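You operate a simulated robot arm through the tools that you are given. There is no shell and no other tool.

The job below is to be done with a simulated robot arm. You get a single attempt, and the scene is never put back.

Task
Wipe the tea ring from under the cup, lay the blue coaster there and stand the cup on it.
Fine: use the purple cleaning pad; it goes back. Set down upright: cup. What is to be rubbed or washed off counts as gone when no trace of it is left.

The check looks at the end state, three seconds after you hand in, the way a careful person would. Anything else that was tipped, shoved, dropped, spilled or broken makes it a failure.

Robot
A 7-joint arm with a two-finger parallel gripper, fixed in place. Base frame: the origin is on the floor under the middle of its stand, x ahead of it, y to its left, z up; the work surface is at about z = 0.6. Readings come in m, rad, newtons and seconds.
With the tool pointing down near the work surface it reaches from about 0.1 to 0.5 m from the base axis. Its first joint turns from -2.897 to 2.897 rad. Payload 1.57 kg.
The TCP is the grasp point between the finger pads, 0.03 m short of the fingertips. In the tool frame z runs along the fingers and y along their closing line. The gripper opens to 0.08 m. The fingers are 0.017 m wide and 0.012 m thick; the gripper's body (0.04 by 0.082 m) begins 0.08 m behind the TCP.
Orientation is told as [roll, pitch, yaw] about the base's x, y, z axes, in that order, counted from this pose: with the fingers straight down and closing along the base's y, the tool's x points along the base's -x, its y along +y and its z along -z.

Tools
- The arm moves only by the tool drive_tool. Its argument "rows" is a list that holds one entry, the list of rows, each a list of 7 numbers: the gripper command, from -1 (shut) to 1 (fully open), values between in proportion, then the shift along the tool's x, y, z in units of 400 mm (1.0 is 400 mm), then the turn, a rotation vector about the tool's x, y, z in units of 120 degrees (1.0 is 120 degrees). In form: [[[claw, x, y, z, wx, wy, wz], ...]]. A call has 1 to 20 rows; each row is the pose to reach, as a shift and turn from the pose commanded when the call began, along the tool's axes at that moment. A call with a number of a shift or a turn outside -1 to 1 is refused whole. A row lasts 0.2 s, in which the tool goes at most 0.05 m and 0.15 rad; a call with a longer step from one row to the next is refused whole, and so is a gripper value outside its range. Where a pose cannot be reached the arm comes as near as it can. A force on the tool above 40 N (or 10 N above the force at the start of the call, whichever is more), or a blocked arm, ends the call early, and 0.2 s more pass. Each finger travels about 0.072 m/s and halts on what it meets, pressing with about 41 N; the grip force reading is that of the motor and also rises with nothing between the fingers. The clock runs only during rows and for 0.2 s after the last one: add rows that repeat a pose to give the fingers time. It gives the time, the measured TCP pose, the force on the tool (base axes), the opening and the grip force at its end, in the units of the frame above (readings bear some noise), with the torque about the TCP (base axes, N m) and any sound that the robot's microphone picked up.
- Cameras (640 x 400 px; columns grow to the right, rows downward): "scene" is fixed at [0.4016, -0.6509, 1.3252]; the picture's right is [0.99, 0.14, 0.00], its down [0.10, -0.72, -0.69] and it looks along [-0.10, 0.68, -0.73] (base axes); focal length 320 px, centre (320, 200). "wrist" rides on the gripper at [0.072, -0.007, -0.122] in the tool frame; the picture's right is [0.09, 1.00, 0.00], its down [-0.84, 0.08, -0.54] and it looks along [-0.54, 0.05, 0.84] (tool axes); focal length 238 px, centre (320, 200). There is no depth. A picture from a camera that has moved, and an enlarged one, comes with that camera's place and axes in the base frame and with its lens.
- camera(camera): a new picture of that camera. No time passes.
- raise_lower(by): slides the trunk up (or, below 0, down) by that many m; the arm rides with it, the base frame stays. It gives what a move gives, with no picture.
- inspect(camera, box): a new picture of the part [left, top, right, bottom] of that camera's present view, enlarged. No time passes.
- finish_job(): hands the job in; it is judged then, once.

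Nothing tells you positions but the pictures and the camera data. Unless the task says otherwise, let go and move clear before handing in.

The tools are called after "Emit:" by a JSON object that holds its "method" and its "body". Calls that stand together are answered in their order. drive_tool: Moves the arm, as the interface text tells. Its arguments: {"type":"object","properties":{"rows":{"type":"array","items":{"type":"array","items":{"type":"array","items":{"type":"number"}}}}},"required":["rows"]} The other tools are called the same way: raise_lower (by) moves the trunk up or down; camera (camera) takes a picture; inspect (camera, box) takes an enlarged picture of a part of a camera's view; finish_job () hands the job in.

At the start:

```text
time_s: 0.0
ee_pos: [0.3434, -0.0817, 0.8629]
tool_rot: [0.001, 0.001, 0.001]
contact_force: [0.7, -0.2, 1.4]
torque: [-0.01, -0.01, -0.01]
gripper_width: 0.08
finger_force: 0.0
trunk travel left (down, up): [-0.665, 0.325]
```

scene: 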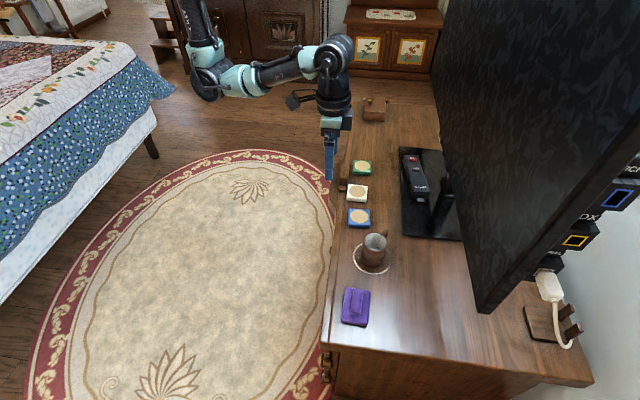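
wrist: 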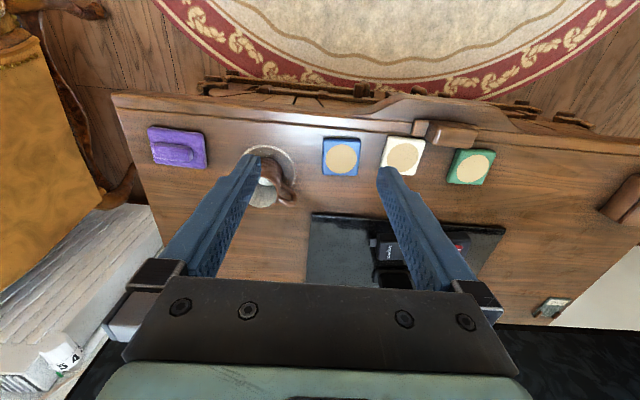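

I see a wooden desk with a purple pad, a cup standing in a tea ring, and blue, white and green coasters in a row. I'll enlarge the views first to find their positions.

Emit:
{"method": "inspect", "body": {"camera": "scene", "box": [320, 220, 420, 340]}}

Emit:
{"method": "inspect", "body": {"camera": "scene", "box": [320, 140, 480, 240]}}

Emit:
{"method": "inspect", "body": {"camera": "wrist", "box": [120, 90, 360, 240]}}

```text
3.33 times, centred on (370, 280) of scene
camera zoom: at [0.4016, -0.6509, 1.3252], right [0.99, 0.14, 0.0], down [0.1, -0.72, -0.69], along [-0.1, 0.68, -0.73], focal length 1067 px, centre (153, -67)
```

zoom: 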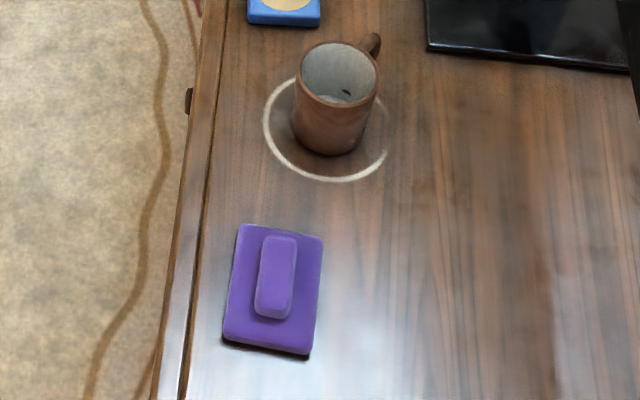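

```text
4.00 times, centred on (400, 190) of scene
camera zoom: at [0.4016, -0.6509, 1.3252], right [0.99, 0.14, 0.0], down [0.1, -0.72, -0.69], along [-0.1, 0.68, -0.73], focal length 1280 px, centre (0, 240)
```

zoom: 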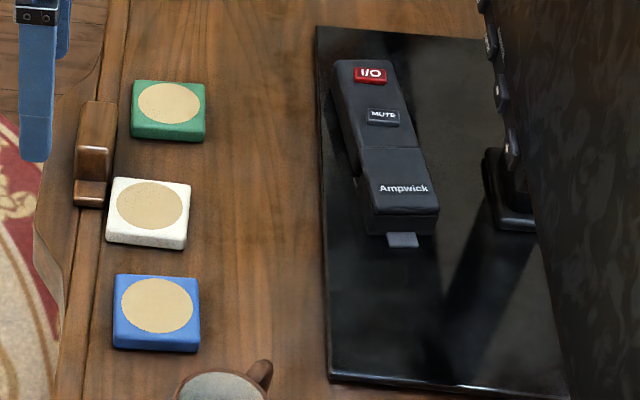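

```text
2.67 times, centred on (240, 165) of wrist
camera zoom: at [0.2733, -0.0889, 0.9861], right [-0.09, 1.0, 0.0], down [0.84, 0.08, 0.54], along [0.54, 0.05, -0.84], focal length 636 px, centre (533, 293)
```

zoom: 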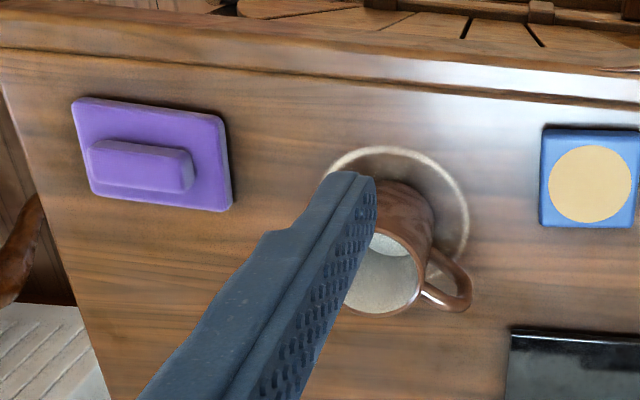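

The cup stands at about (0.474, -0.164) on a ring about 0.10 m wide. The pad is near (0.438, -0.312), the blue coaster near (0.43, -0.038), and the desk is at z≈0.6. I'll hover over the cup first, which tests the reach and gives a closer view.

Emit:
{"method": "drive_tool", "body": {"rows": [[[1, -0.04, -0.026, 0.0, 0, 0, -0.0646], [1, -0.08, -0.052, 0.0, 0, 0, -0.1292], [1, -0.12, -0.078, 0.0, 0, 0, -0.1938], [1, -0.16, -0.104, 0.0, 0, 0, -0.2583], [1, -0.2, -0.13, 0.0, 0, 0, -0.3229], [1, -0.24, -0.156, 0.0, 0, 0, -0.3875], [1, -0.28, -0.182, 0.0, 0, 0, -0.4521], [1, -0.3265, -0.208, 0.0, 0, 0, -0.5167], [1, -0.3265, -0.208, 0.05, 0, 0, -0.5167]]]}}

Emit:
{"method": "camera", "body": {"camera": "wrist"}}

Emit:
{"method": "camera", "body": {"camera": "scene"}}

```text
time_s: 2.0
ee_pos: [0.4756, -0.1663, 0.8441]
tool_rot: [0.001, 0.0, 1.084]
contact_force: [0.9, 1.0, -0.1]
torque: [-0.01, 0.03, 0.0]
gripper_width: 0.0798
finger_force: 0.2
trunk travel left (down, up): [-0.665, 0.325]
```

```text
taken
camera wrist: at [0.4486, -0.2328, 0.9661], right [-0.92, 0.38, 0.0], down [0.32, 0.78, 0.54], along [0.21, 0.5, -0.84], focal length 238 px, centre (320, 200)
```

wrist: 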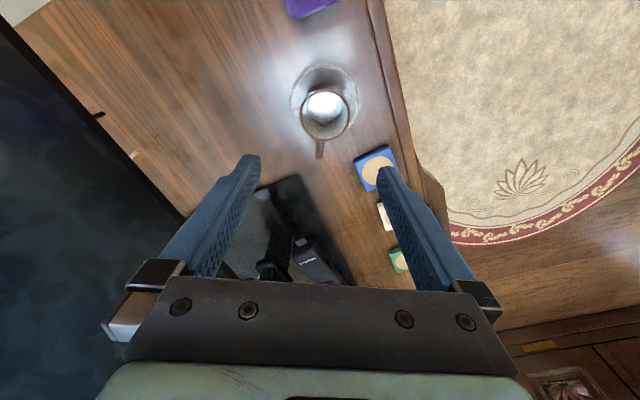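

```text
taken
```

scene: 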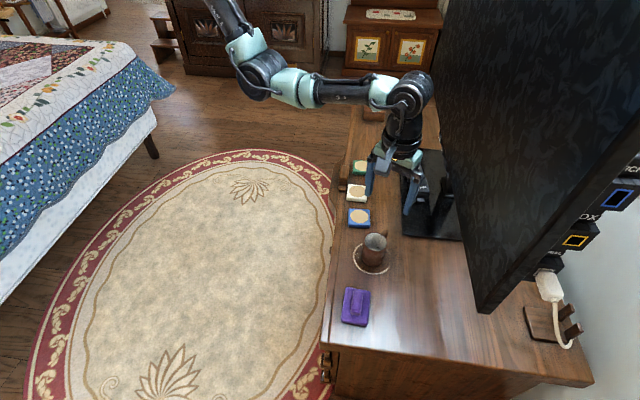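

The arm is hovering near the cup. I'll enlarge the wrist view to get the cup, ring and handle precisely.

Emit:
{"method": "inspect", "body": {"camera": "wrist", "box": [270, 50, 400, 190]}}

Emit:
{"method": "inspect", "body": {"camera": "scene", "box": [345, 225, 405, 280]}}

```text
2.86 times, centred on (335, 120) of wrist
camera zoom: at [0.4486, -0.2328, 0.9661], right [-0.92, 0.38, 0.0], down [0.32, 0.78, 0.54], along [0.21, 0.5, -0.84], focal length 681 px, centre (277, 429)
```

zoom: 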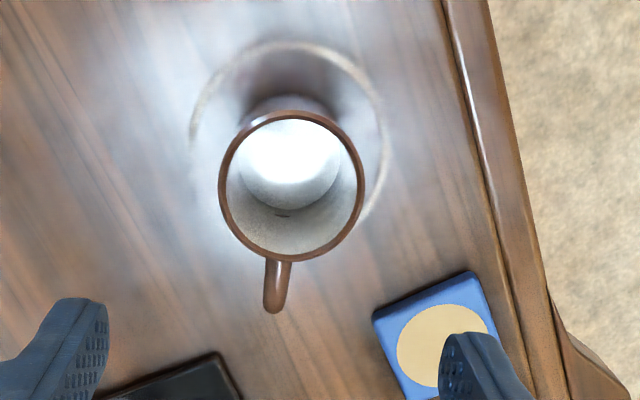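

```text
7.27 times, centred on (375, 252) of scene
camera zoom: at [0.4016, -0.6509, 1.3252], right [0.99, 0.14, 0.0], down [0.1, -0.72, -0.69], along [-0.1, 0.68, -0.73], focal length 2327 px, centre (-80, -182)
```

zoom: 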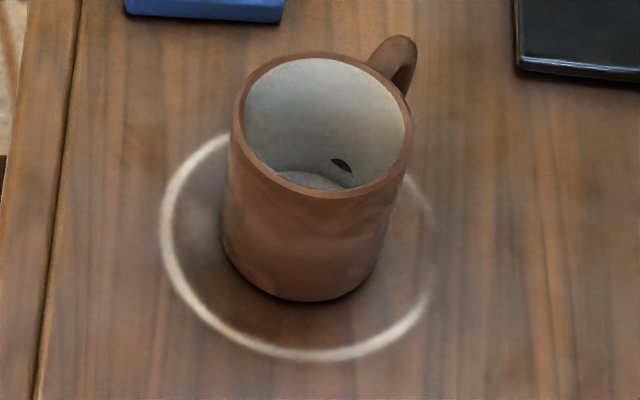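

The ring and the cup are both centred at about (0.470, -0.168), the rim is at z≈0.674, and the handle is square to the closing line. I'll come down to just above the rim and check the alignment.

Emit:
{"method": "drive_tool", "body": {"rows": [[[1, 0.0118, 0.0112, 0.08, 0, 0, 0], [1, 0.0118, 0.0112, 0.16, 0, 0, 0], [1, 0.0118, 0.0112, 0.24, 0, 0, 0], [1, 0.0118, 0.0112, 0.3, 0, 0, 0], [1, 0.0118, 0.0112, 0.3, 0, 0, 0]]]}}

Emit:
{"method": "camera", "body": {"camera": "wrist"}}

Emit:
{"method": "inspect", "body": {"camera": "scene", "box": [330, 180, 450, 280]}}

```text
time_s: 3.2
ee_pos: [0.4684, -0.1672, 0.7233]
tool_rot: [0.0, -0.002, 1.081]
contact_force: [0.6, -0.6, -0.5]
torque: [-0.01, -0.03, -0.01]
gripper_width: 0.0799
finger_force: 0.2
trunk travel left (down, up): [-0.665, 0.325]
```

```text
taken
camera wrist: at [0.4403, -0.2329, 0.8451], right [-0.92, 0.39, 0.0], down [0.32, 0.78, 0.54], along [0.21, 0.5, -0.84], focal length 238 px, centre (320, 200)
```

wrist: 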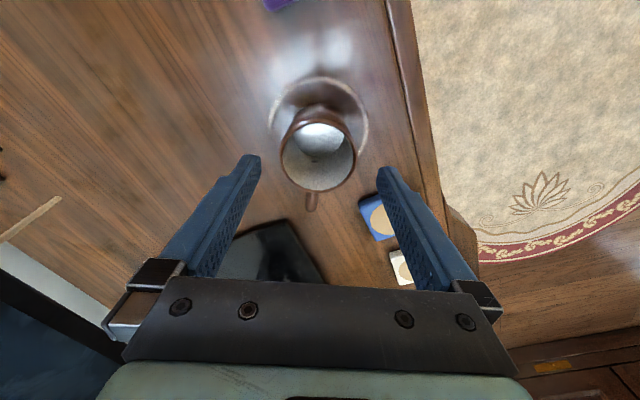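

```text
4.00 times, centred on (390, 230) of scene
camera zoom: at [0.4016, -0.6509, 1.3252], right [0.99, 0.14, 0.0], down [0.1, -0.72, -0.69], along [-0.1, 0.68, -0.73], focal length 1280 px, centre (40, 80)
```

zoom: 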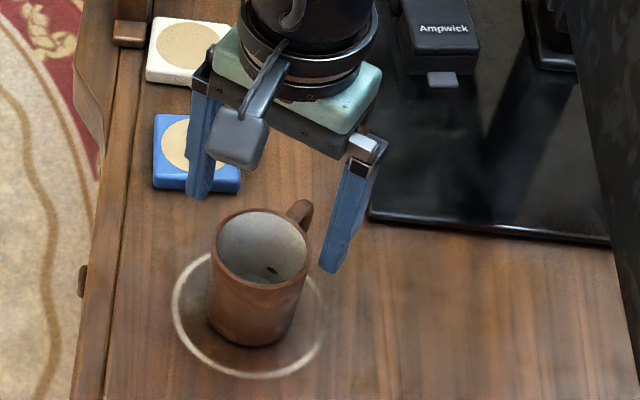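

The cup is within about 2 mm of the tool axis. I'll shift slightly, descend around it, and close gently.

Emit:
{"method": "drive_tool", "body": {"rows": [[[1, 0.0, -0.0035, 0.05, 0, 0, 0], [1, 0.0, -0.0035, 0.1, 0, 0, 0], [1, 0.0, -0.0035, 0.15, 0, 0, 0], [1, 0.0, -0.0035, 0.2, 0, 0, 0], [1, 0.0, -0.0035, 0.2, 0, 0, 0]]]}}

Emit:
{"method": "camera", "body": {"camera": "wrist"}}

Emit:
{"method": "inspect", "body": {"camera": "scene", "box": [330, 190, 450, 290]}}

```text
time_s: 4.4
ee_pos: [0.4643, -0.1661, 0.65]
tool_rot: [0.001, 0.0, 1.081]
contact_force: [0.0, 0.0, -0.8]
torque: [0.0, -0.01, -0.01]
gripper_width: 0.0799
finger_force: 0.1
out of reach, approached as far as the arm can: row 4, 5
trunk travel left (down, up): [-0.665, 0.325]
```

```text
taken
camera wrist: at [0.4373, -0.2329, 0.7723], right [-0.92, 0.39, 0.0], down [0.32, 0.78, 0.54], along [0.21, 0.5, -0.84], focal length 238 px, centre (320, 200)
```

wrist: 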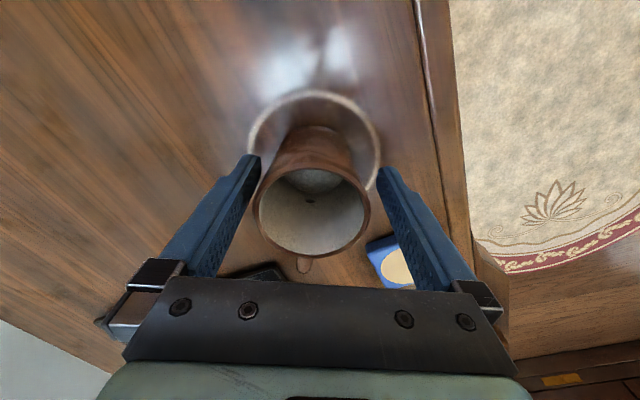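

```text
4.00 times, centred on (390, 240) of scene
camera zoom: at [0.4016, -0.6509, 1.3252], right [0.99, 0.14, 0.0], down [0.1, -0.72, -0.69], along [-0.1, 0.68, -0.73], focal length 1280 px, centre (40, 40)
```

zoom: 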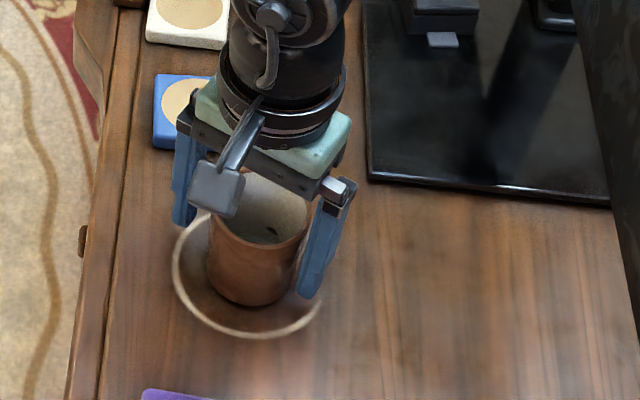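

At this trunk height the arm runs out of reach about 5 mm short of the cup. I'll lift clear, then lower the trunk in stages so the arm can reach farther near the desk.

Emit:
{"method": "drive_tool", "body": {"rows": [[[1, 0, 0, -0.05, 0, 0, 0], [1, 0, 0, -0.125, 0, 0, 0], [1, 0, 0, -0.245, 0, 0, 0], [1, 0, 0, -0.365, 0, 0, 0], [1, 0, 0, -0.485, 0, 0, 0], [1, 0, 0, -0.605, 0, 0, 0], [1, 0, 0, -0.725, 0, 0, 0], [1, 0, 0, -0.725, 0, 0, 0]]]}}

```text
time_s: 6.2
ee_pos: [0.4874, -0.1628, 0.9339]
tool_rot: [-0.061, -0.031, 1.091]
contact_force: [0.0, -0.3, -0.3]
torque: [-0.01, 0.02, -0.01]
gripper_width: 0.08
finger_force: 0.1
out of reach, approached as far as the arm can: row 7
trunk travel left (down, up): [-0.665, 0.325]
```

The upper end is also near a limit, so I'll look at the arm's posture before I move the trunk.

Emit:
{"method": "camera", "body": {"camera": "scene"}}

```text
taken
```

scene: 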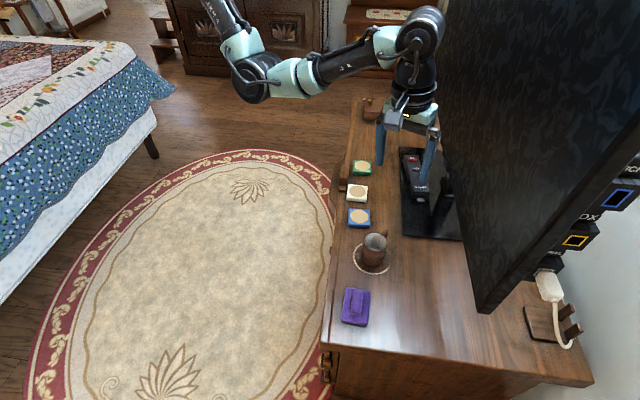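

The elbow is still bent, so the upper limit comes from the wrist. Lowering the trunk by about 0.15 m should put desk height in the middle of the arm's good range.

Emit:
{"method": "raise_lower", "body": {"by": -0.15}}

Emit:
{"method": "camera", "body": {"camera": "scene"}}

Emit:
{"method": "camera", "body": {"camera": "wrist"}}

```text
time_s: 8.0
ee_pos: [0.4876, -0.1632, 0.7829]
tool_rot: [-0.061, -0.031, 1.091]
contact_force: [-0.3, 0.1, 0.3]
torque: [0.01, -0.01, 0.01]
gripper_width: 0.0801
finger_force: 0.2
trunk travel left (down, up): [-0.515, 0.475]
```

```text
taken
```

scene: 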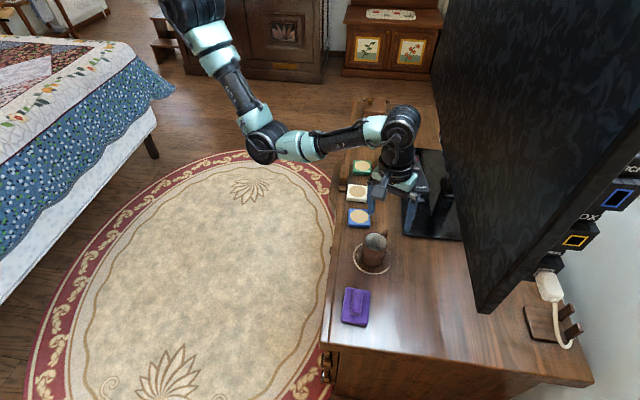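

```text
taken
camera wrist: at [0.4523, -0.2298, 0.9029], right [-0.92, 0.38, -0.06], down [0.28, 0.78, 0.56], along [0.26, 0.5, -0.82], focal length 238 px, centre (320, 200)
```

wrist: 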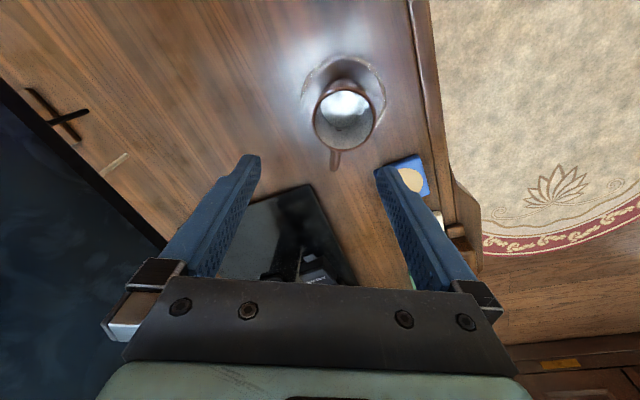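

The trunk is down and the tool is clear above the cup with a small tilt left over. I'll send a null row to see what the commanded pose is now.

Emit:
{"method": "drive_tool", "body": {"rows": [[[1, 0, 0, 0, 0, 0, 0], [1, 0, 0, 0, 0, 0, 0]]]}}

```text
time_s: 8.6
ee_pos: [0.4875, -0.1634, 0.7835]
tool_rot: [-0.061, -0.033, 1.09]
contact_force: [-0.1, 0.5, -0.2]
torque: [0.0, -0.05, -0.01]
gripper_width: 0.0798
finger_force: 0.0
trunk travel left (down, up): [-0.515, 0.475]
```

The commanded pose follows the achieved one. I'll straighten the tool in place, then go back over the cup.

Emit:
{"method": "drive_tool", "body": {"rows": [[[1, 0, 0, 0, -0.0291, 0.0153, 0.003], [1, 0, 0, 0, -0.0291, 0.0153, 0.003]]]}}

```text
time_s: 9.2
ee_pos: [0.4883, -0.1628, 0.7829]
tool_rot: [-0.001, -0.001, 1.081]
contact_force: [-0.5, -0.6, -0.3]
torque: [0.0, -0.01, 0.0]
gripper_width: 0.0798
finger_force: 0.0
trunk travel left (down, up): [-0.515, 0.475]
```

The tool is vertical now. I'll shift back over the cup and come down to just above its rim.

Emit:
{"method": "drive_tool", "body": {"rows": [[[1, 0.0333, 0.035, 0.0, 0, 0, 0], [1, 0.0333, 0.035, 0.09, 0, 0, 0], [1, 0.0333, 0.035, 0.165, 0, 0, 0], [1, 0.0333, 0.035, 0.165, 0, 0, 0]]]}}

Emit:
{"method": "inspect", "body": {"camera": "wrist", "box": [220, 60, 420, 260]}}

```text
time_s: 10.2
ee_pos: [0.4682, -0.1656, 0.714]
tool_rot: [-0.001, 0.0, 1.085]
contact_force: [0.7, 0.1, 0.3]
torque: [-0.01, -0.04, 0.02]
gripper_width: 0.0799
finger_force: 0.1
trunk travel left (down, up): [-0.515, 0.475]
```

```text
2.00 times, centred on (320, 160) of wrist
camera zoom: at [0.4398, -0.2332, 0.837], right [-0.92, 0.39, 0.0], down [0.32, 0.78, 0.54], along [0.21, 0.5, -0.84], focal length 477 px, centre (320, 280)
```

zoom: 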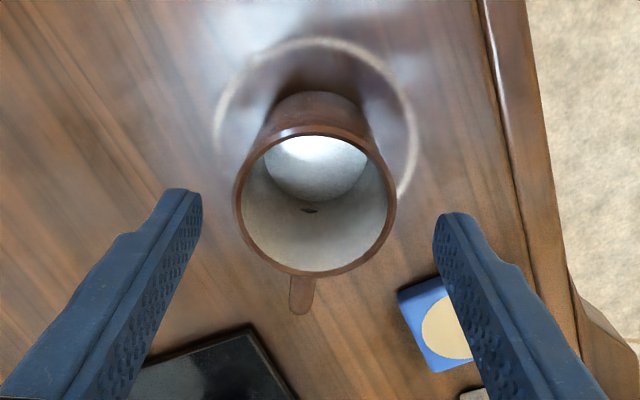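

The cup sits nearly centred between the fingers. I'll descend around it.

Emit:
{"method": "drive_tool", "body": {"rows": [[[1, 0.003, -0.0035, 0.05, 0, 0, 0], [1, 0.003, -0.0035, 0.1, 0, 0, 0], [1, 0.003, -0.0035, 0.15, 0, 0, 0], [1, 0.003, -0.0035, 0.1725, 0, 0, 0], [1, 0.003, -0.0035, 0.1725, 0, 0, 0]]]}}

Emit:
{"method": "camera", "body": {"camera": "wrist"}}

```text
time_s: 11.3
ee_pos: [0.4713, -0.1686, 0.6477]
tool_rot: [0.001, -0.001, 1.083]
contact_force: [-0.6, -0.5, 0.1]
torque: [0.04, 0.03, 0.0]
gripper_width: 0.0801
finger_force: 0.0
trunk travel left (down, up): [-0.515, 0.475]
```

```text
taken
camera wrist: at [0.4428, -0.2362, 0.7702], right [-0.92, 0.39, 0.0], down [0.32, 0.78, 0.54], along [0.21, 0.5, -0.84], focal length 238 px, centre (320, 200)
```

wrist: 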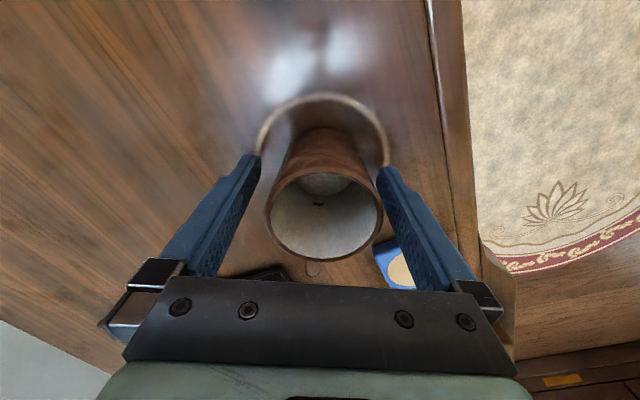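

The cup is centred between the fingers. I'll close on it now.

Emit:
{"method": "drive_tool", "body": {"rows": [[[0.7, 0, 0.004, 0, 0, 0, 0], [0.55, 0, 0.004, 0, 0, 0, 0], [0.45, 0, 0.004, 0, 0, 0, 0], [0.4, 0, 0.004, 0, 0, 0, 0], [0.4, 0, 0.004, 0, 0, 0, 0]]]}}

```text
time_s: 12.6
ee_pos: [0.4683, -0.1694, 0.6478]
tool_rot: [0.0, 0.0, 1.083]
contact_force: [-0.9, 0.0, -0.1]
torque: [-0.04, -0.04, 0.0]
gripper_width: 0.0596
finger_force: 41.2
trunk travel left (down, up): [-0.515, 0.475]
```

The cup is held at 59.6 mm. I'll lift it straight up and check that it comes along.

Emit:
{"method": "drive_tool", "body": {"rows": [[[0.4, 0, 0, -0.03, 0, 0, 0], [0.4, 0, 0, -0.09, 0, 0, 0], [0.4, 0, 0, -0.16, 0, 0, 0], [0.4, 0, 0, -0.22, 0, 0, 0], [0.4, 0, 0, -0.25, 0, 0, 0], [0.4, 0, 0, -0.25, 0, 0, 0]]]}}

Emit:
{"method": "inspect", "body": {"camera": "scene", "box": [330, 90, 490, 290]}}

Emit:
{"method": "camera", "body": {"camera": "wrist"}}

```text
time_s: 13.9
ee_pos: [0.4687, -0.1691, 0.7497]
tool_rot: [-0.002, 0.0, 1.082]
contact_force: [-0.1, -0.7, -1.8]
torque: [-0.04, -0.03, 0.0]
gripper_width: 0.0601
finger_force: 41.0
trunk travel left (down, up): [-0.515, 0.475]
```

```text
2.00 times, centred on (410, 190) of scene
camera zoom: at [0.4016, -0.6509, 1.3252], right [0.99, 0.14, 0.0], down [0.1, -0.72, -0.69], along [-0.1, 0.68, -0.73], focal length 640 px, centre (140, 220)
```

zoom: 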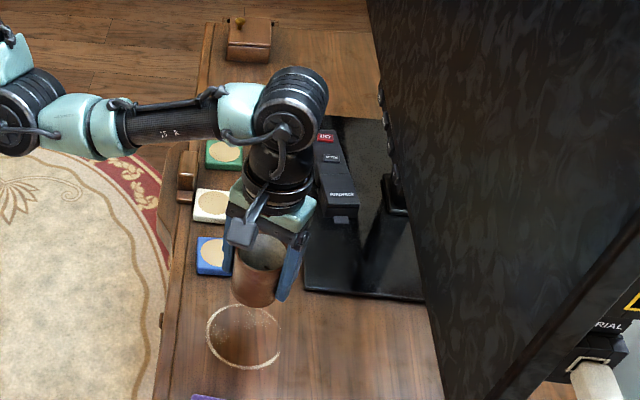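

```text
taken
camera wrist: at [0.4408, -0.2364, 0.8708], right [-0.92, 0.39, 0.0], down [0.32, 0.78, 0.54], along [0.21, 0.5, -0.84], focal length 238 px, centre (320, 200)
```

wrist: 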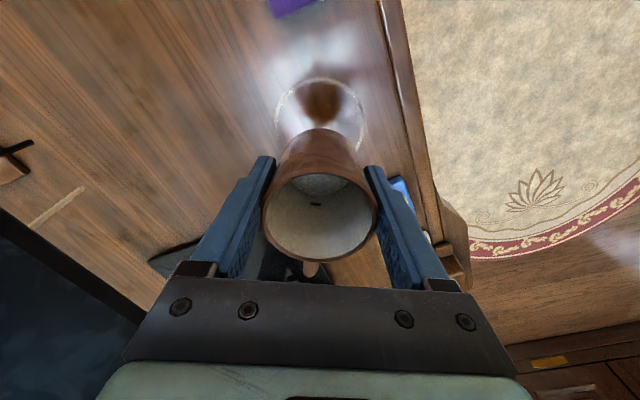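

The cup is held upright. I'll carry it across to the clear desk area near (0.435, 0.265), beyond the green coaster.

Emit:
{"method": "drive_tool", "body": {"rows": [[[0.4, -0.04, 0.025, 0, 0, 0, 0], [0.4, -0.11, 0.07, 0, 0, 0, 0], [0.4, -0.19, 0.12, 0, 0, 0, 0], [0.4, -0.27, 0.17, 0, 0, 0, 0], [0.4, -0.35, 0.221, 0, 0, 0, 0], [0.4, -0.43, 0.272, 0, 0, 0, 0], [0.4, -0.51, 0.322, 0, 0, 0, 0], [0.4, -0.59, 0.373, 0, 0, 0, 0], [0.4, -0.67, 0.423, 0, 0, 0, 0], [0.4, -0.75, 0.474, 0, 0, 0, 0], [0.4, -0.82, 0.518, 0, 0, 0, 0], [0.4, -0.88, 0.556, 0, 0, 0, 0], [0.4, -0.921, 0.582, 0, 0, 0, 0], [0.4, -0.921, 0.582, 0, 0, 0, 0]]]}}

Emit:
{"method": "camera", "body": {"camera": "scene"}}

Emit:
{"method": "camera", "body": {"camera": "wrist"}}

```text
time_s: 16.9
ee_pos: [0.436, 0.2654, 0.7469]
tool_rot: [0.0, 0.0, 1.084]
contact_force: [-0.8, 0.0, -2.5]
torque: [-0.02, 0.02, -0.01]
gripper_width: 0.0596
finger_force: 41.1
trunk travel left (down, up): [-0.515, 0.475]
```

```text
taken
```

scene: 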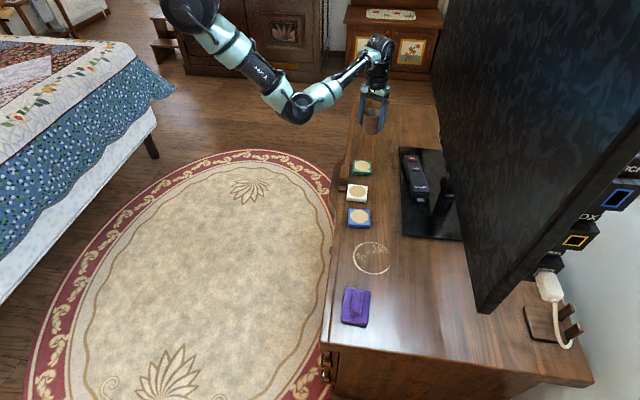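

```text
taken
camera wrist: at [0.4084, 0.1988, 0.8691], right [-0.92, 0.39, 0.0], down [0.32, 0.78, 0.54], along [0.21, 0.5, -0.84], focal length 238 px, centre (320, 200)
```

wrist: 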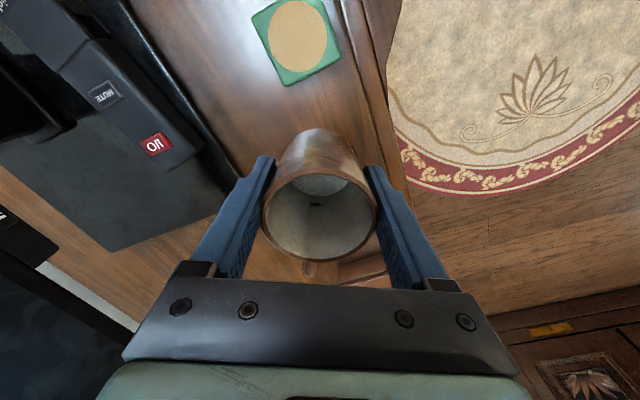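

The spot is clear: the green coaster is behind it and the wooden box is far away at y≈0.5. I'll lower the cup to the desk.

Emit:
{"method": "drive_tool", "body": {"rows": [[[0.4, 0, 0, 0.06, 0, 0, 0], [0.4, 0, 0, 0.12, 0, 0, 0], [0.4, 0, 0, 0.18, 0, 0, 0], [0.4, 0, 0, 0.22, 0, 0, 0], [0.4, 0, 0, 0.24, 0, 0, 0], [0.4, 0, 0, 0.245, 0, 0, 0], [0.4, 0, 0, 0.245, 0, 0, 0]]]}}

Emit:
{"method": "inspect", "body": {"camera": "scene", "box": [330, 90, 450, 190]}}

```text
time_s: 18.6
ee_pos: [0.4353, 0.2655, 0.6486]
tool_rot: [0.001, 0.001, 1.085]
contact_force: [-0.6, -0.4, -2.7]
torque: [-0.06, 0.0, 0.02]
gripper_width: 0.0597
finger_force: 40.8
trunk travel left (down, up): [-0.515, 0.475]
```

```text
4.00 times, centred on (390, 140) of scene
camera zoom: at [0.4016, -0.6509, 1.3252], right [0.99, 0.14, 0.0], down [0.1, -0.72, -0.69], along [-0.1, 0.68, -0.73], focal length 1280 px, centre (40, 440)
```

zoom: 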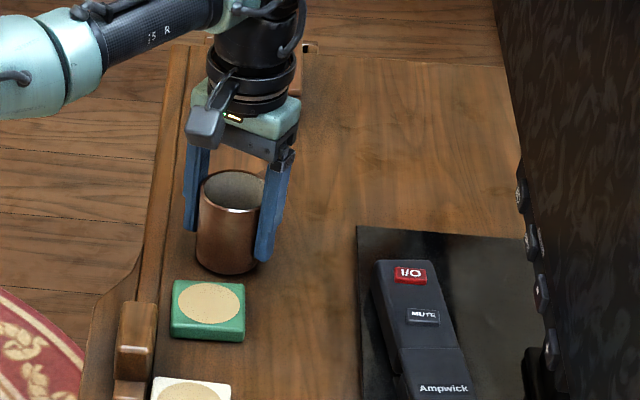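

The force still shows only the cup's weight, so it's not down yet. I'll lower it in 1 mm steps.

Emit:
{"method": "drive_tool", "body": {"rows": [[[0.4, 0, 0, 0.0025, 0, 0, 0], [0.4, 0, 0, 0.005, 0, 0, 0], [0.4, 0, 0, 0.005, 0, 0, 0]]]}}

```text
time_s: 19.4
ee_pos: [0.4352, 0.2659, 0.6477]
tool_rot: [-0.002, -0.002, 1.083]
contact_force: [-1.9, -2.8, 6.7]
torque: [-0.07, -0.12, -0.04]
gripper_width: 0.0597
finger_force: 40.7
trunk travel left (down, up): [-0.515, 0.475]
```

The cup is resting on the desk. I'll open the fingers and rise straight up.

Emit:
{"method": "drive_tool", "body": {"rows": [[[0.6, 0, 0, -0.002, 0, 0, 0], [1, 0, 0, -0.002, 0, 0, 0], [1, 0, 0, -0.002, 0, 0, 0], [1, 0, 0, -0.04, 0, 0, 0], [1, 0, 0, -0.1, 0, 0, 0], [1, 0, 0, -0.18, 0, 0, 0], [1, 0, 0, -0.26, 0, 0, 0], [1, 0, 0, -0.26, 0, 0, 0]]]}}

Emit:
{"method": "camera", "body": {"camera": "wrist"}}

Emit:
{"method": "inspect", "body": {"camera": "scene", "box": [330, 90, 450, 190]}}

Emit:
{"method": "inspect", "body": {"camera": "scene", "box": [325, 230, 425, 340]}}

```text
time_s: 21.1
ee_pos: [0.4339, 0.266, 0.7513]
tool_rot: [-0.001, 0.0, 1.083]
contact_force: [-0.1, 0.4, -0.4]
torque: [-0.01, 0.0, 0.04]
gripper_width: 0.0801
finger_force: 0.0
trunk travel left (down, up): [-0.515, 0.475]
```

```text
taken
camera wrist: at [0.4073, 0.1992, 0.8736], right [-0.92, 0.39, 0.0], down [0.32, 0.78, 0.54], along [0.21, 0.5, -0.84], focal length 238 px, centre (320, 200)
```

wrist: 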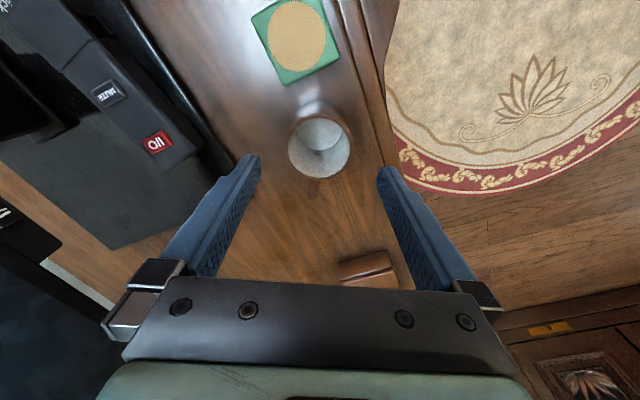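

```text
4.00 times, centred on (390, 140) of scene
camera zoom: at [0.4016, -0.6509, 1.3252], right [0.99, 0.14, 0.0], down [0.1, -0.72, -0.69], along [-0.1, 0.68, -0.73], focal length 1280 px, centre (40, 440)
```

zoom: 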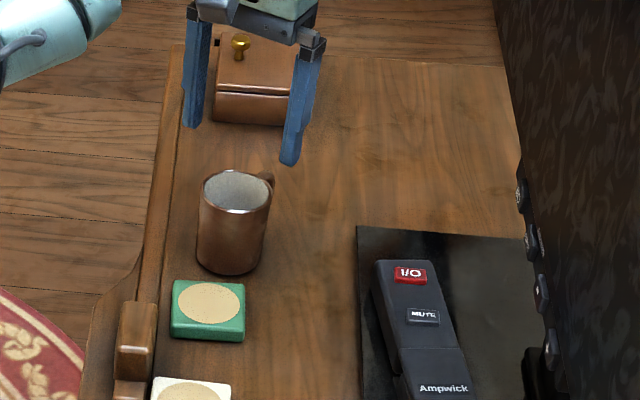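

```text
3.64 times, centred on (375, 285) of scene
camera zoom: at [0.4016, -0.6509, 1.3252], right [0.99, 0.14, 0.0], down [0.1, -0.72, -0.69], along [-0.1, 0.68, -0.73], focal length 1164 px, centre (120, -109)
```

zoom: 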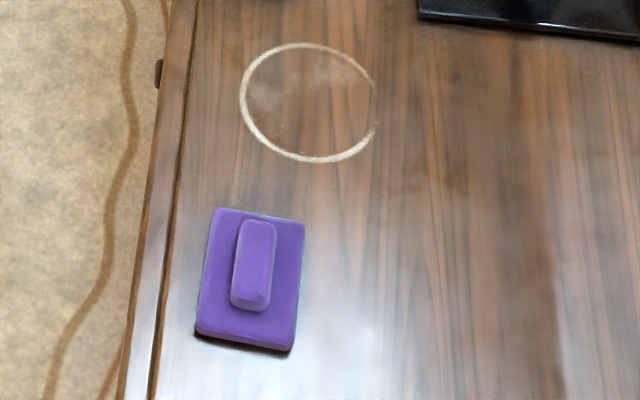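

The cup stands upright at about (0.435, 0.266). The ring is fully visible now, with faint residue inside it too. I'll swing back towards the ring, turning so the fingers can straddle the pad's handle.

Emit:
{"method": "drive_tool", "body": {"rows": [[[1, 0.03, -0.016, -0.03, 0, 0, 0], [1, 0.1, -0.054, -0.06, 0, 0, -0.02], [1, 0.19, -0.104, -0.09, 0, 0, -0.04], [1, 0.28, -0.153, -0.1225, 0, 0, -0.06], [1, 0.37, -0.202, -0.1225, 0, 0, -0.08], [1, 0.46, -0.252, -0.1225, 0, 0, -0.1], [1, 0.55, -0.301, -0.1225, 0, 0, -0.12], [1, 0.64, -0.35, -0.1225, 0, 0, -0.14], [1, 0.73, -0.4, -0.1225, 0, 0, -0.16], [1, 0.82, -0.449, -0.1225, 0, 0, -0.18], [1, 0.89, -0.487, -0.1225, 0, 0, -0.195], [1, 0.9344, -0.5117, -0.1225, 0, 0, -0.2017], [1, 0.9344, -0.5117, -0.1225, 0, 0, -0.2017]]]}}

Emit:
{"method": "camera", "body": {"camera": "wrist"}}

Emit:
{"method": "camera", "body": {"camera": "scene"}}

```text
time_s: 23.9
ee_pos: [0.4402, -0.1603, 0.8024]
tool_rot: [0.0, 0.001, 1.504]
contact_force: [-0.2, 0.0, 0.4]
torque: [-0.02, 0.0, 0.02]
gripper_width: 0.0802
finger_force: 0.0
trunk travel left (down, up): [-0.515, 0.475]
```

```text
taken
camera wrist: at [0.4414, -0.2324, 0.9253], right [-1.0, -0.03, 0.0], down [-0.02, 0.84, 0.54], along [-0.01, 0.54, -0.84], focal length 238 px, centre (320, 200)
```

wrist: 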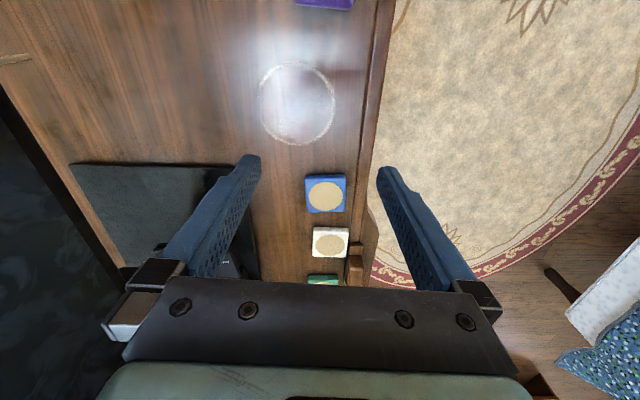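

```text
taken
```

scene: 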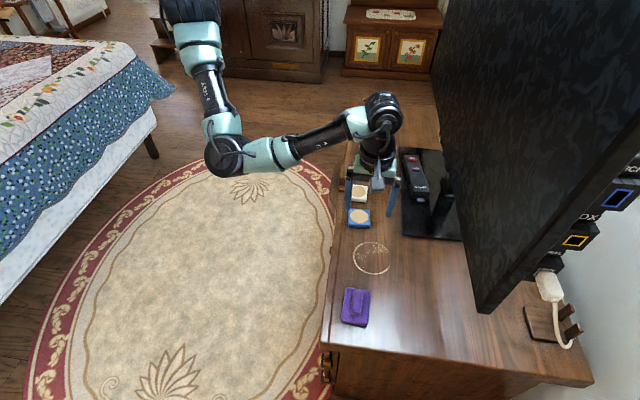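

The ring is centred at about (0.470, -0.165) and the blue coaster at about (0.429, -0.041). Next I'll hover over the purple pad.

Emit:
{"method": "drive_tool", "body": {"rows": [[[1, 0.08, -0.004, 0.02, 0, 0, 0], [1, 0.18, -0.01, 0.05, 0, 0, 0], [1, 0.28, -0.015, 0.08, 0, 0, 0], [1, 0.3795, -0.0203, 0.1, 0, 0, 0], [1, 0.3795, -0.0203, 0.125, 0, 0, 0], [1, 0.3795, -0.0203, 0.125, 0, 0, 0]]]}}

Emit:
{"method": "camera", "body": {"camera": "wrist"}}

Emit:
{"method": "camera", "body": {"camera": "scene"}}

```text
time_s: 25.4
ee_pos: [0.44, -0.3128, 0.7492]
tool_rot: [0.001, 0.001, 1.507]
contact_force: [-1.1, -0.6, -0.6]
torque: [0.02, -0.01, 0.02]
gripper_width: 0.08
finger_force: 0.0
trunk travel left (down, up): [-0.515, 0.475]
```

```text
taken
camera wrist: at [0.4421, -0.3852, 0.8714], right [-1.0, -0.03, 0.0], down [-0.02, 0.84, 0.54], along [-0.01, 0.54, -0.84], focal length 238 px, centre (320, 200)
```

wrist: 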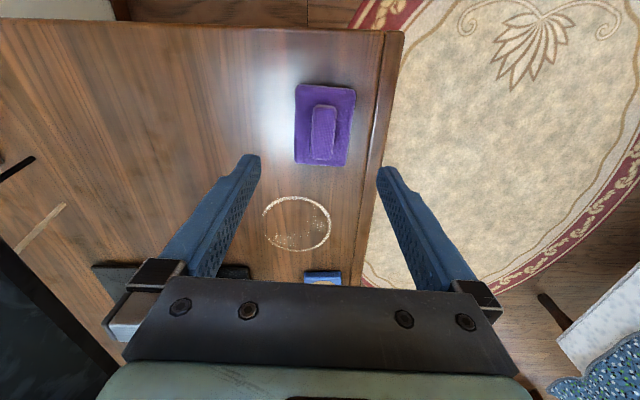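

```text
taken
```

scene: 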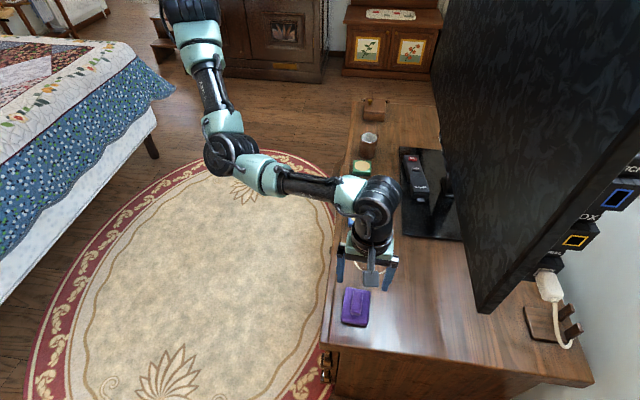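

Emit:
{"method": "inspect", "body": {"camera": "wrist", "box": [240, 70, 400, 190]}}

Emit:
{"method": "inspect", "body": {"camera": "wrist", "box": [240, 180, 400, 290]}}

```text
3.33 times, centred on (320, 130) of wrist
camera zoom: at [0.4421, -0.3852, 0.8714], right [-1.0, -0.03, 0.0], down [-0.02, 0.84, 0.54], along [-0.01, 0.54, -0.84], focal length 794 px, centre (320, 433)
```

zoom: 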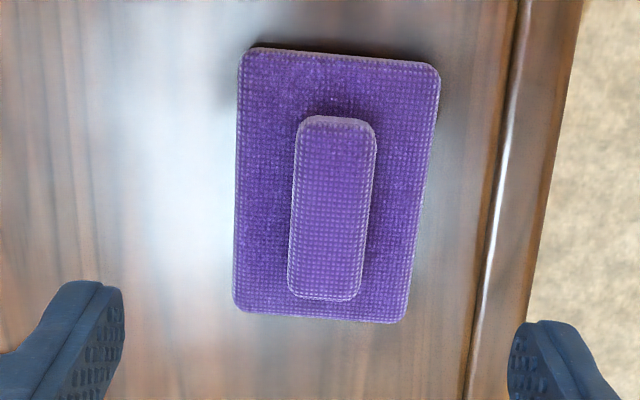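

```text
3.64 times, centred on (320, 235) of wrist
camera zoom: at [0.4421, -0.3852, 0.8714], right [-1.0, -0.03, 0.0], down [-0.02, 0.84, 0.54], along [-0.01, 0.54, -0.84], focal length 867 px, centre (320, 73)
```

zoom: 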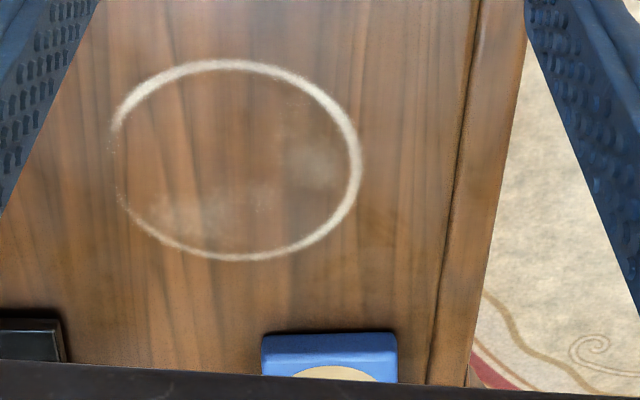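

The pad's centre is at about (0.437, -0.309). Its handle is about 22 mm wide and lies along y. I'll narrow the fingers and descend to just above the handle.

Emit:
{"method": "drive_tool", "body": {"rows": [[[0.6, -0.005, 0.008, 0.06, 0, 0, -0.01], [0.2, -0.005, 0.008, 0.12, 0, 0, -0.01], [0.2, -0.005, 0.008, 0.18, 0, 0, -0.01], [0.2, -0.005, 0.008, 0.215, 0, 0, -0.01], [0.2, -0.005, 0.008, 0.215, 0, 0, -0.01]]]}}

Emit:
{"method": "camera", "body": {"camera": "wrist"}}

Emit:
{"method": "inspect", "body": {"camera": "scene", "box": [320, 240, 420, 340]}}

```text
time_s: 26.6
ee_pos: [0.4357, -0.3111, 0.6647]
tool_rot: [0.001, 0.002, 1.525]
contact_force: [-0.4, 1.2, 1.2]
torque: [0.01, 0.03, 0.05]
gripper_width: 0.0481
finger_force: 0.0
trunk travel left (down, up): [-0.515, 0.475]
```

```text
taken
camera wrist: at [0.4396, -0.3834, 0.7864], right [-1.0, -0.05, 0.0], down [-0.04, 0.84, 0.54], along [-0.03, 0.54, -0.84], focal length 238 px, centre (320, 200)
```

wrist: 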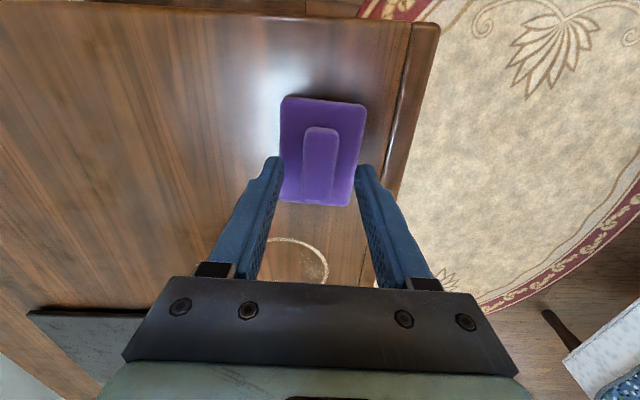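

```text
4.00 times, centred on (370, 290) of scene
camera zoom: at [0.4016, -0.6509, 1.3252], right [0.99, 0.14, 0.0], down [0.1, -0.72, -0.69], along [-0.1, 0.68, -0.73], focal length 1280 px, centre (120, -160)
```

zoom: 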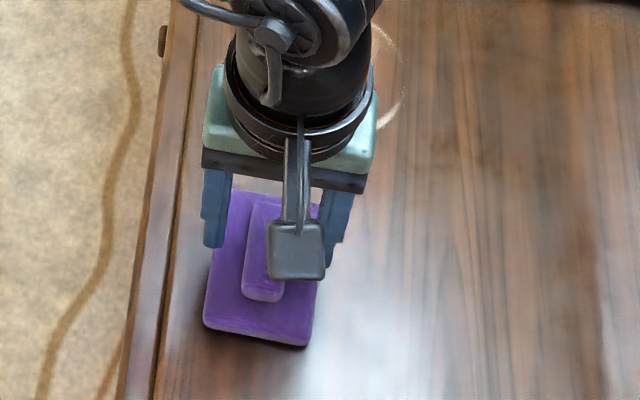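

The handle is centred between the fingers. I'll descend the last 2 cm slowly and watch the force.

Emit:
{"method": "drive_tool", "body": {"rows": [[[0.2, 0, 0, 0.02, 0, 0, 0], [0.2, 0, 0, 0.035, 0, 0, 0], [0.2, 0, 0, 0.045, 0, 0, 0], [0.2, 0, 0, 0.05, 0, 0, 0], [0.2, 0, 0, 0.05, 0, 0, 0]]]}}

Emit:
{"method": "inspect", "body": {"camera": "wrist", "box": [220, 80, 420, 240]}}

```text
time_s: 27.8
ee_pos: [0.4371, -0.3099, 0.6449]
tool_rot: [0.0, 0.001, 1.525]
contact_force: [-0.7, 1.2, 4.3]
torque: [0.04, 0.06, -0.04]
gripper_width: 0.0479
finger_force: 0.2
trunk travel left (down, up): [-0.515, 0.475]
```

```text
2.50 times, centred on (320, 160) of wrist
camera zoom: at [0.44, -0.3824, 0.768], right [-1.0, -0.05, 0.0], down [-0.04, 0.84, 0.54], along [-0.03, 0.54, -0.84], focal length 596 px, centre (320, 300)
```

zoom: 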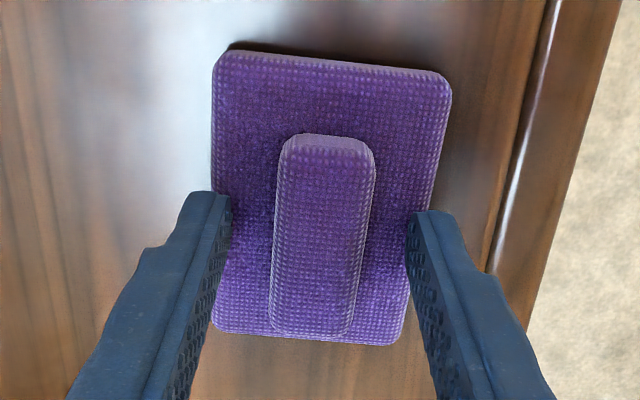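

The fingertips are just touching the pad's top, at a force of about 4 N. I'll ease up 1.5 mm and close on the handle.

Emit:
{"method": "drive_tool", "body": {"rows": [[[0.0, 0, 0, -0.004, 0, 0, 0], [-0.3, 0, 0, -0.004, 0, 0, 0], [-0.6, 0, 0, -0.004, 0, 0, 0], [-0.7, 0, 0, -0.004, 0, 0, 0], [-0.7, 0, 0, -0.004, 0, 0, 0], [-0.7, 0, 0, -0.004, 0, 0, 0]]]}}

Emit:
{"method": "inspect", "body": {"camera": "wrist", "box": [220, 80, 420, 240]}}

```text
time_s: 29.1
ee_pos: [0.4362, -0.3107, 0.6458]
tool_rot: [-0.001, -0.001, 1.525]
contact_force: [0.2, 0.0, 0.8]
torque: [-0.02, 0.01, 0.0]
gripper_width: 0.023
finger_force: 34.8
trunk travel left (down, up): [-0.515, 0.475]
```

```text
2.50 times, centred on (320, 160) of wrist
camera zoom: at [0.44, -0.3829, 0.7683], right [-1.0, -0.05, 0.0], down [-0.04, 0.84, 0.54], along [-0.03, 0.54, -0.84], focal length 596 px, centre (320, 300)
```

zoom: 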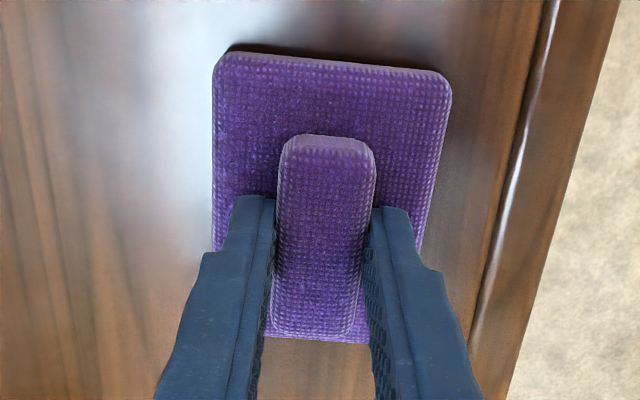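

The handle is gripped at 23 mm. I'll lift the pad 3 cm and carry it to the near side of the ring.

Emit:
{"method": "drive_tool", "body": {"rows": [[[-0.9, 0, 0, -0.025, 0, 0, 0], [-0.9, 0, 0, -0.075, 0, 0, 0], [-0.9, -0.06, 0.001, -0.075, 0, 0, 0], [-0.9, -0.14, 0.002, -0.075, 0, 0, 0], [-0.9, -0.22, 0.003, -0.075, 0, 0, 0], [-0.9, -0.28, 0.004, -0.075, 0, 0, 0], [-0.9, -0.302, 0.0043, -0.075, 0, 0, 0], [-0.9, -0.302, 0.0043, -0.05, 0, 0, 0], [-0.9, -0.302, 0.0043, -0.025, 0, 0, 0], [-0.9, -0.302, 0.0043, -0.01, 0, 0, 0], [-0.9, -0.302, 0.0043, -0.01, 0, 0, 0]]]}}

Emit:
{"method": "camera", "body": {"camera": "wrist"}}

Emit:
{"method": "inspect", "body": {"camera": "scene", "box": [320, 220, 440, 340]}}

```text
time_s: 31.6
ee_pos: [0.4395, -0.1893, 0.6517]
tool_rot: [0.0, 0.001, 1.525]
contact_force: [-0.8, -0.4, -0.5]
torque: [0.0, -0.01, -0.01]
gripper_width: 0.0228
finger_force: 34.9
trunk travel left (down, up): [-0.515, 0.475]
```

```text
taken
camera wrist: at [0.4433, -0.2618, 0.7732], right [-1.0, -0.05, 0.0], down [-0.04, 0.84, 0.54], along [-0.03, 0.54, -0.84], focal length 238 px, centre (320, 200)
```

wrist: 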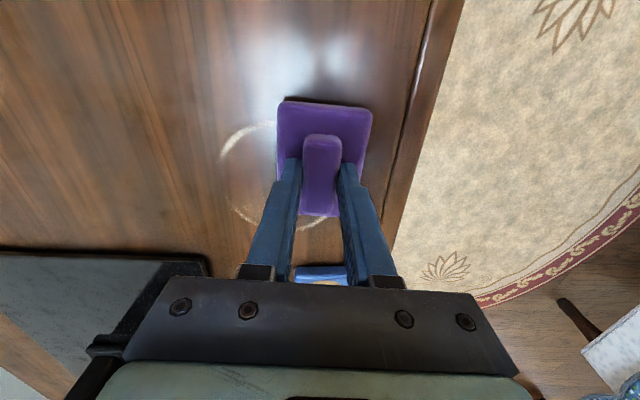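

```text
3.33 times, centred on (380, 280) of scene
camera zoom: at [0.4016, -0.6509, 1.3252], right [0.99, 0.14, 0.0], down [0.1, -0.72, -0.69], along [-0.1, 0.68, -0.73], focal length 1067 px, centre (120, -67)
```

zoom: 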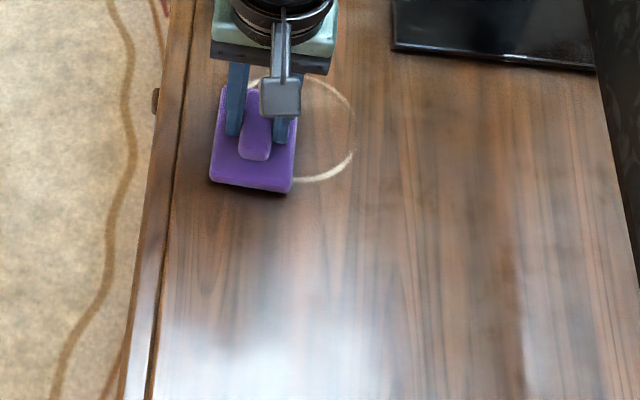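

The pad is held level, a few millimetres above the ring's left side. I'll lower it until it makes light contact.

Emit:
{"method": "drive_tool", "body": {"rows": [[[-0.9, 0, 0, 0.008, 0, 0, 0], [-0.9, 0, 0, 0.012, 0, 0, 0], [-0.9, 0, 0, 0.015, 0, 0, 0], [-0.9, 0, 0, 0.015, 0, 0, 0]]]}}

```text
time_s: 32.5
ee_pos: [0.4398, -0.1903, 0.6463]
tool_rot: [-0.001, 0.0, 1.527]
contact_force: [-2.1, 3.0, 10.8]
torque: [0.19, 0.17, 0.01]
gripper_width: 0.023
finger_force: 35.3
trunk travel left (down, up): [-0.515, 0.475]
```

The contact force is a steady 11 N or so. I'll start the first wiping stroke across the near part of the ring.

Emit:
{"method": "drive_tool", "body": {"rows": [[[-0.9, 0.0009, 0.02, 0, 0, 0, 0], [-0.9, -0.0014, -0.03, 0, 0, 0, 0], [-0.9, -0.0037, -0.08, 0, 0, 0, 0], [-0.9, -0.0059, -0.13, 0, 0, 0, 0], [-0.9, -0.0072, -0.1573, 0, 0, 0, 0], [-0.9, -0.0072, -0.1573, 0, 0, 0, 0]]]}}

Emit:
{"method": "inspect", "body": {"camera": "scene", "box": [320, 220, 440, 340]}}

Emit:
{"method": "camera", "body": {"camera": "wrist"}}

```text
time_s: 34.0
ee_pos: [0.502, -0.1887, 0.6457]
tool_rot: [-0.002, 0.003, 1.525]
contact_force: [-10.0, 0.1, 20.7]
torque: [0.0, 0.37, 0.0]
gripper_width: 0.0228
finger_force: 35.5
trunk travel left (down, up): [-0.515, 0.475]
```

```text
3.33 times, centred on (380, 280) of scene
camera zoom: at [0.4016, -0.6509, 1.3252], right [0.99, 0.14, 0.0], down [0.1, -0.72, -0.69], along [-0.1, 0.68, -0.73], focal length 1067 px, centre (120, -67)
```

zoom: 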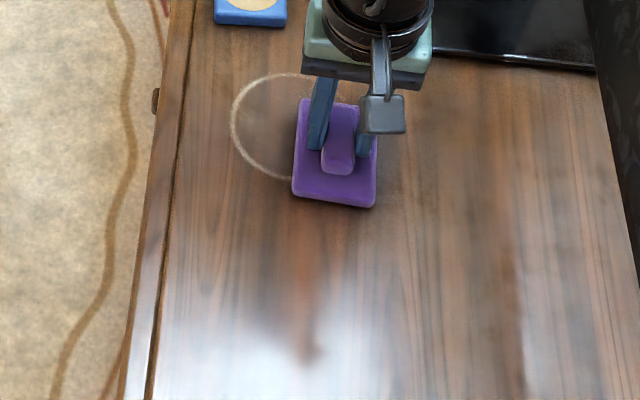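

```text
taken
camera wrist: at [0.5057, -0.262, 0.768], right [-1.0, -0.05, 0.0], down [-0.04, 0.84, 0.54], along [-0.02, 0.54, -0.84], focal length 238 px, centre (320, 200)
```

wrist: 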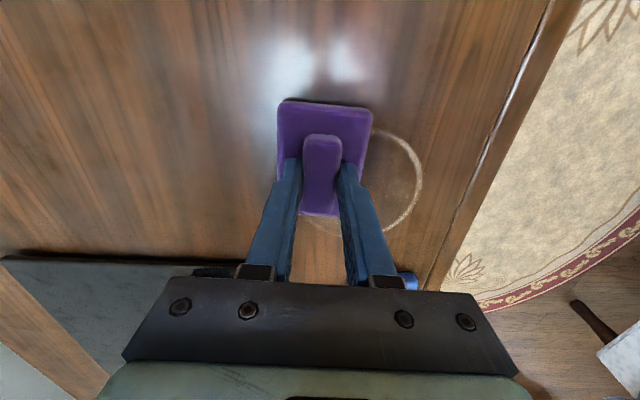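

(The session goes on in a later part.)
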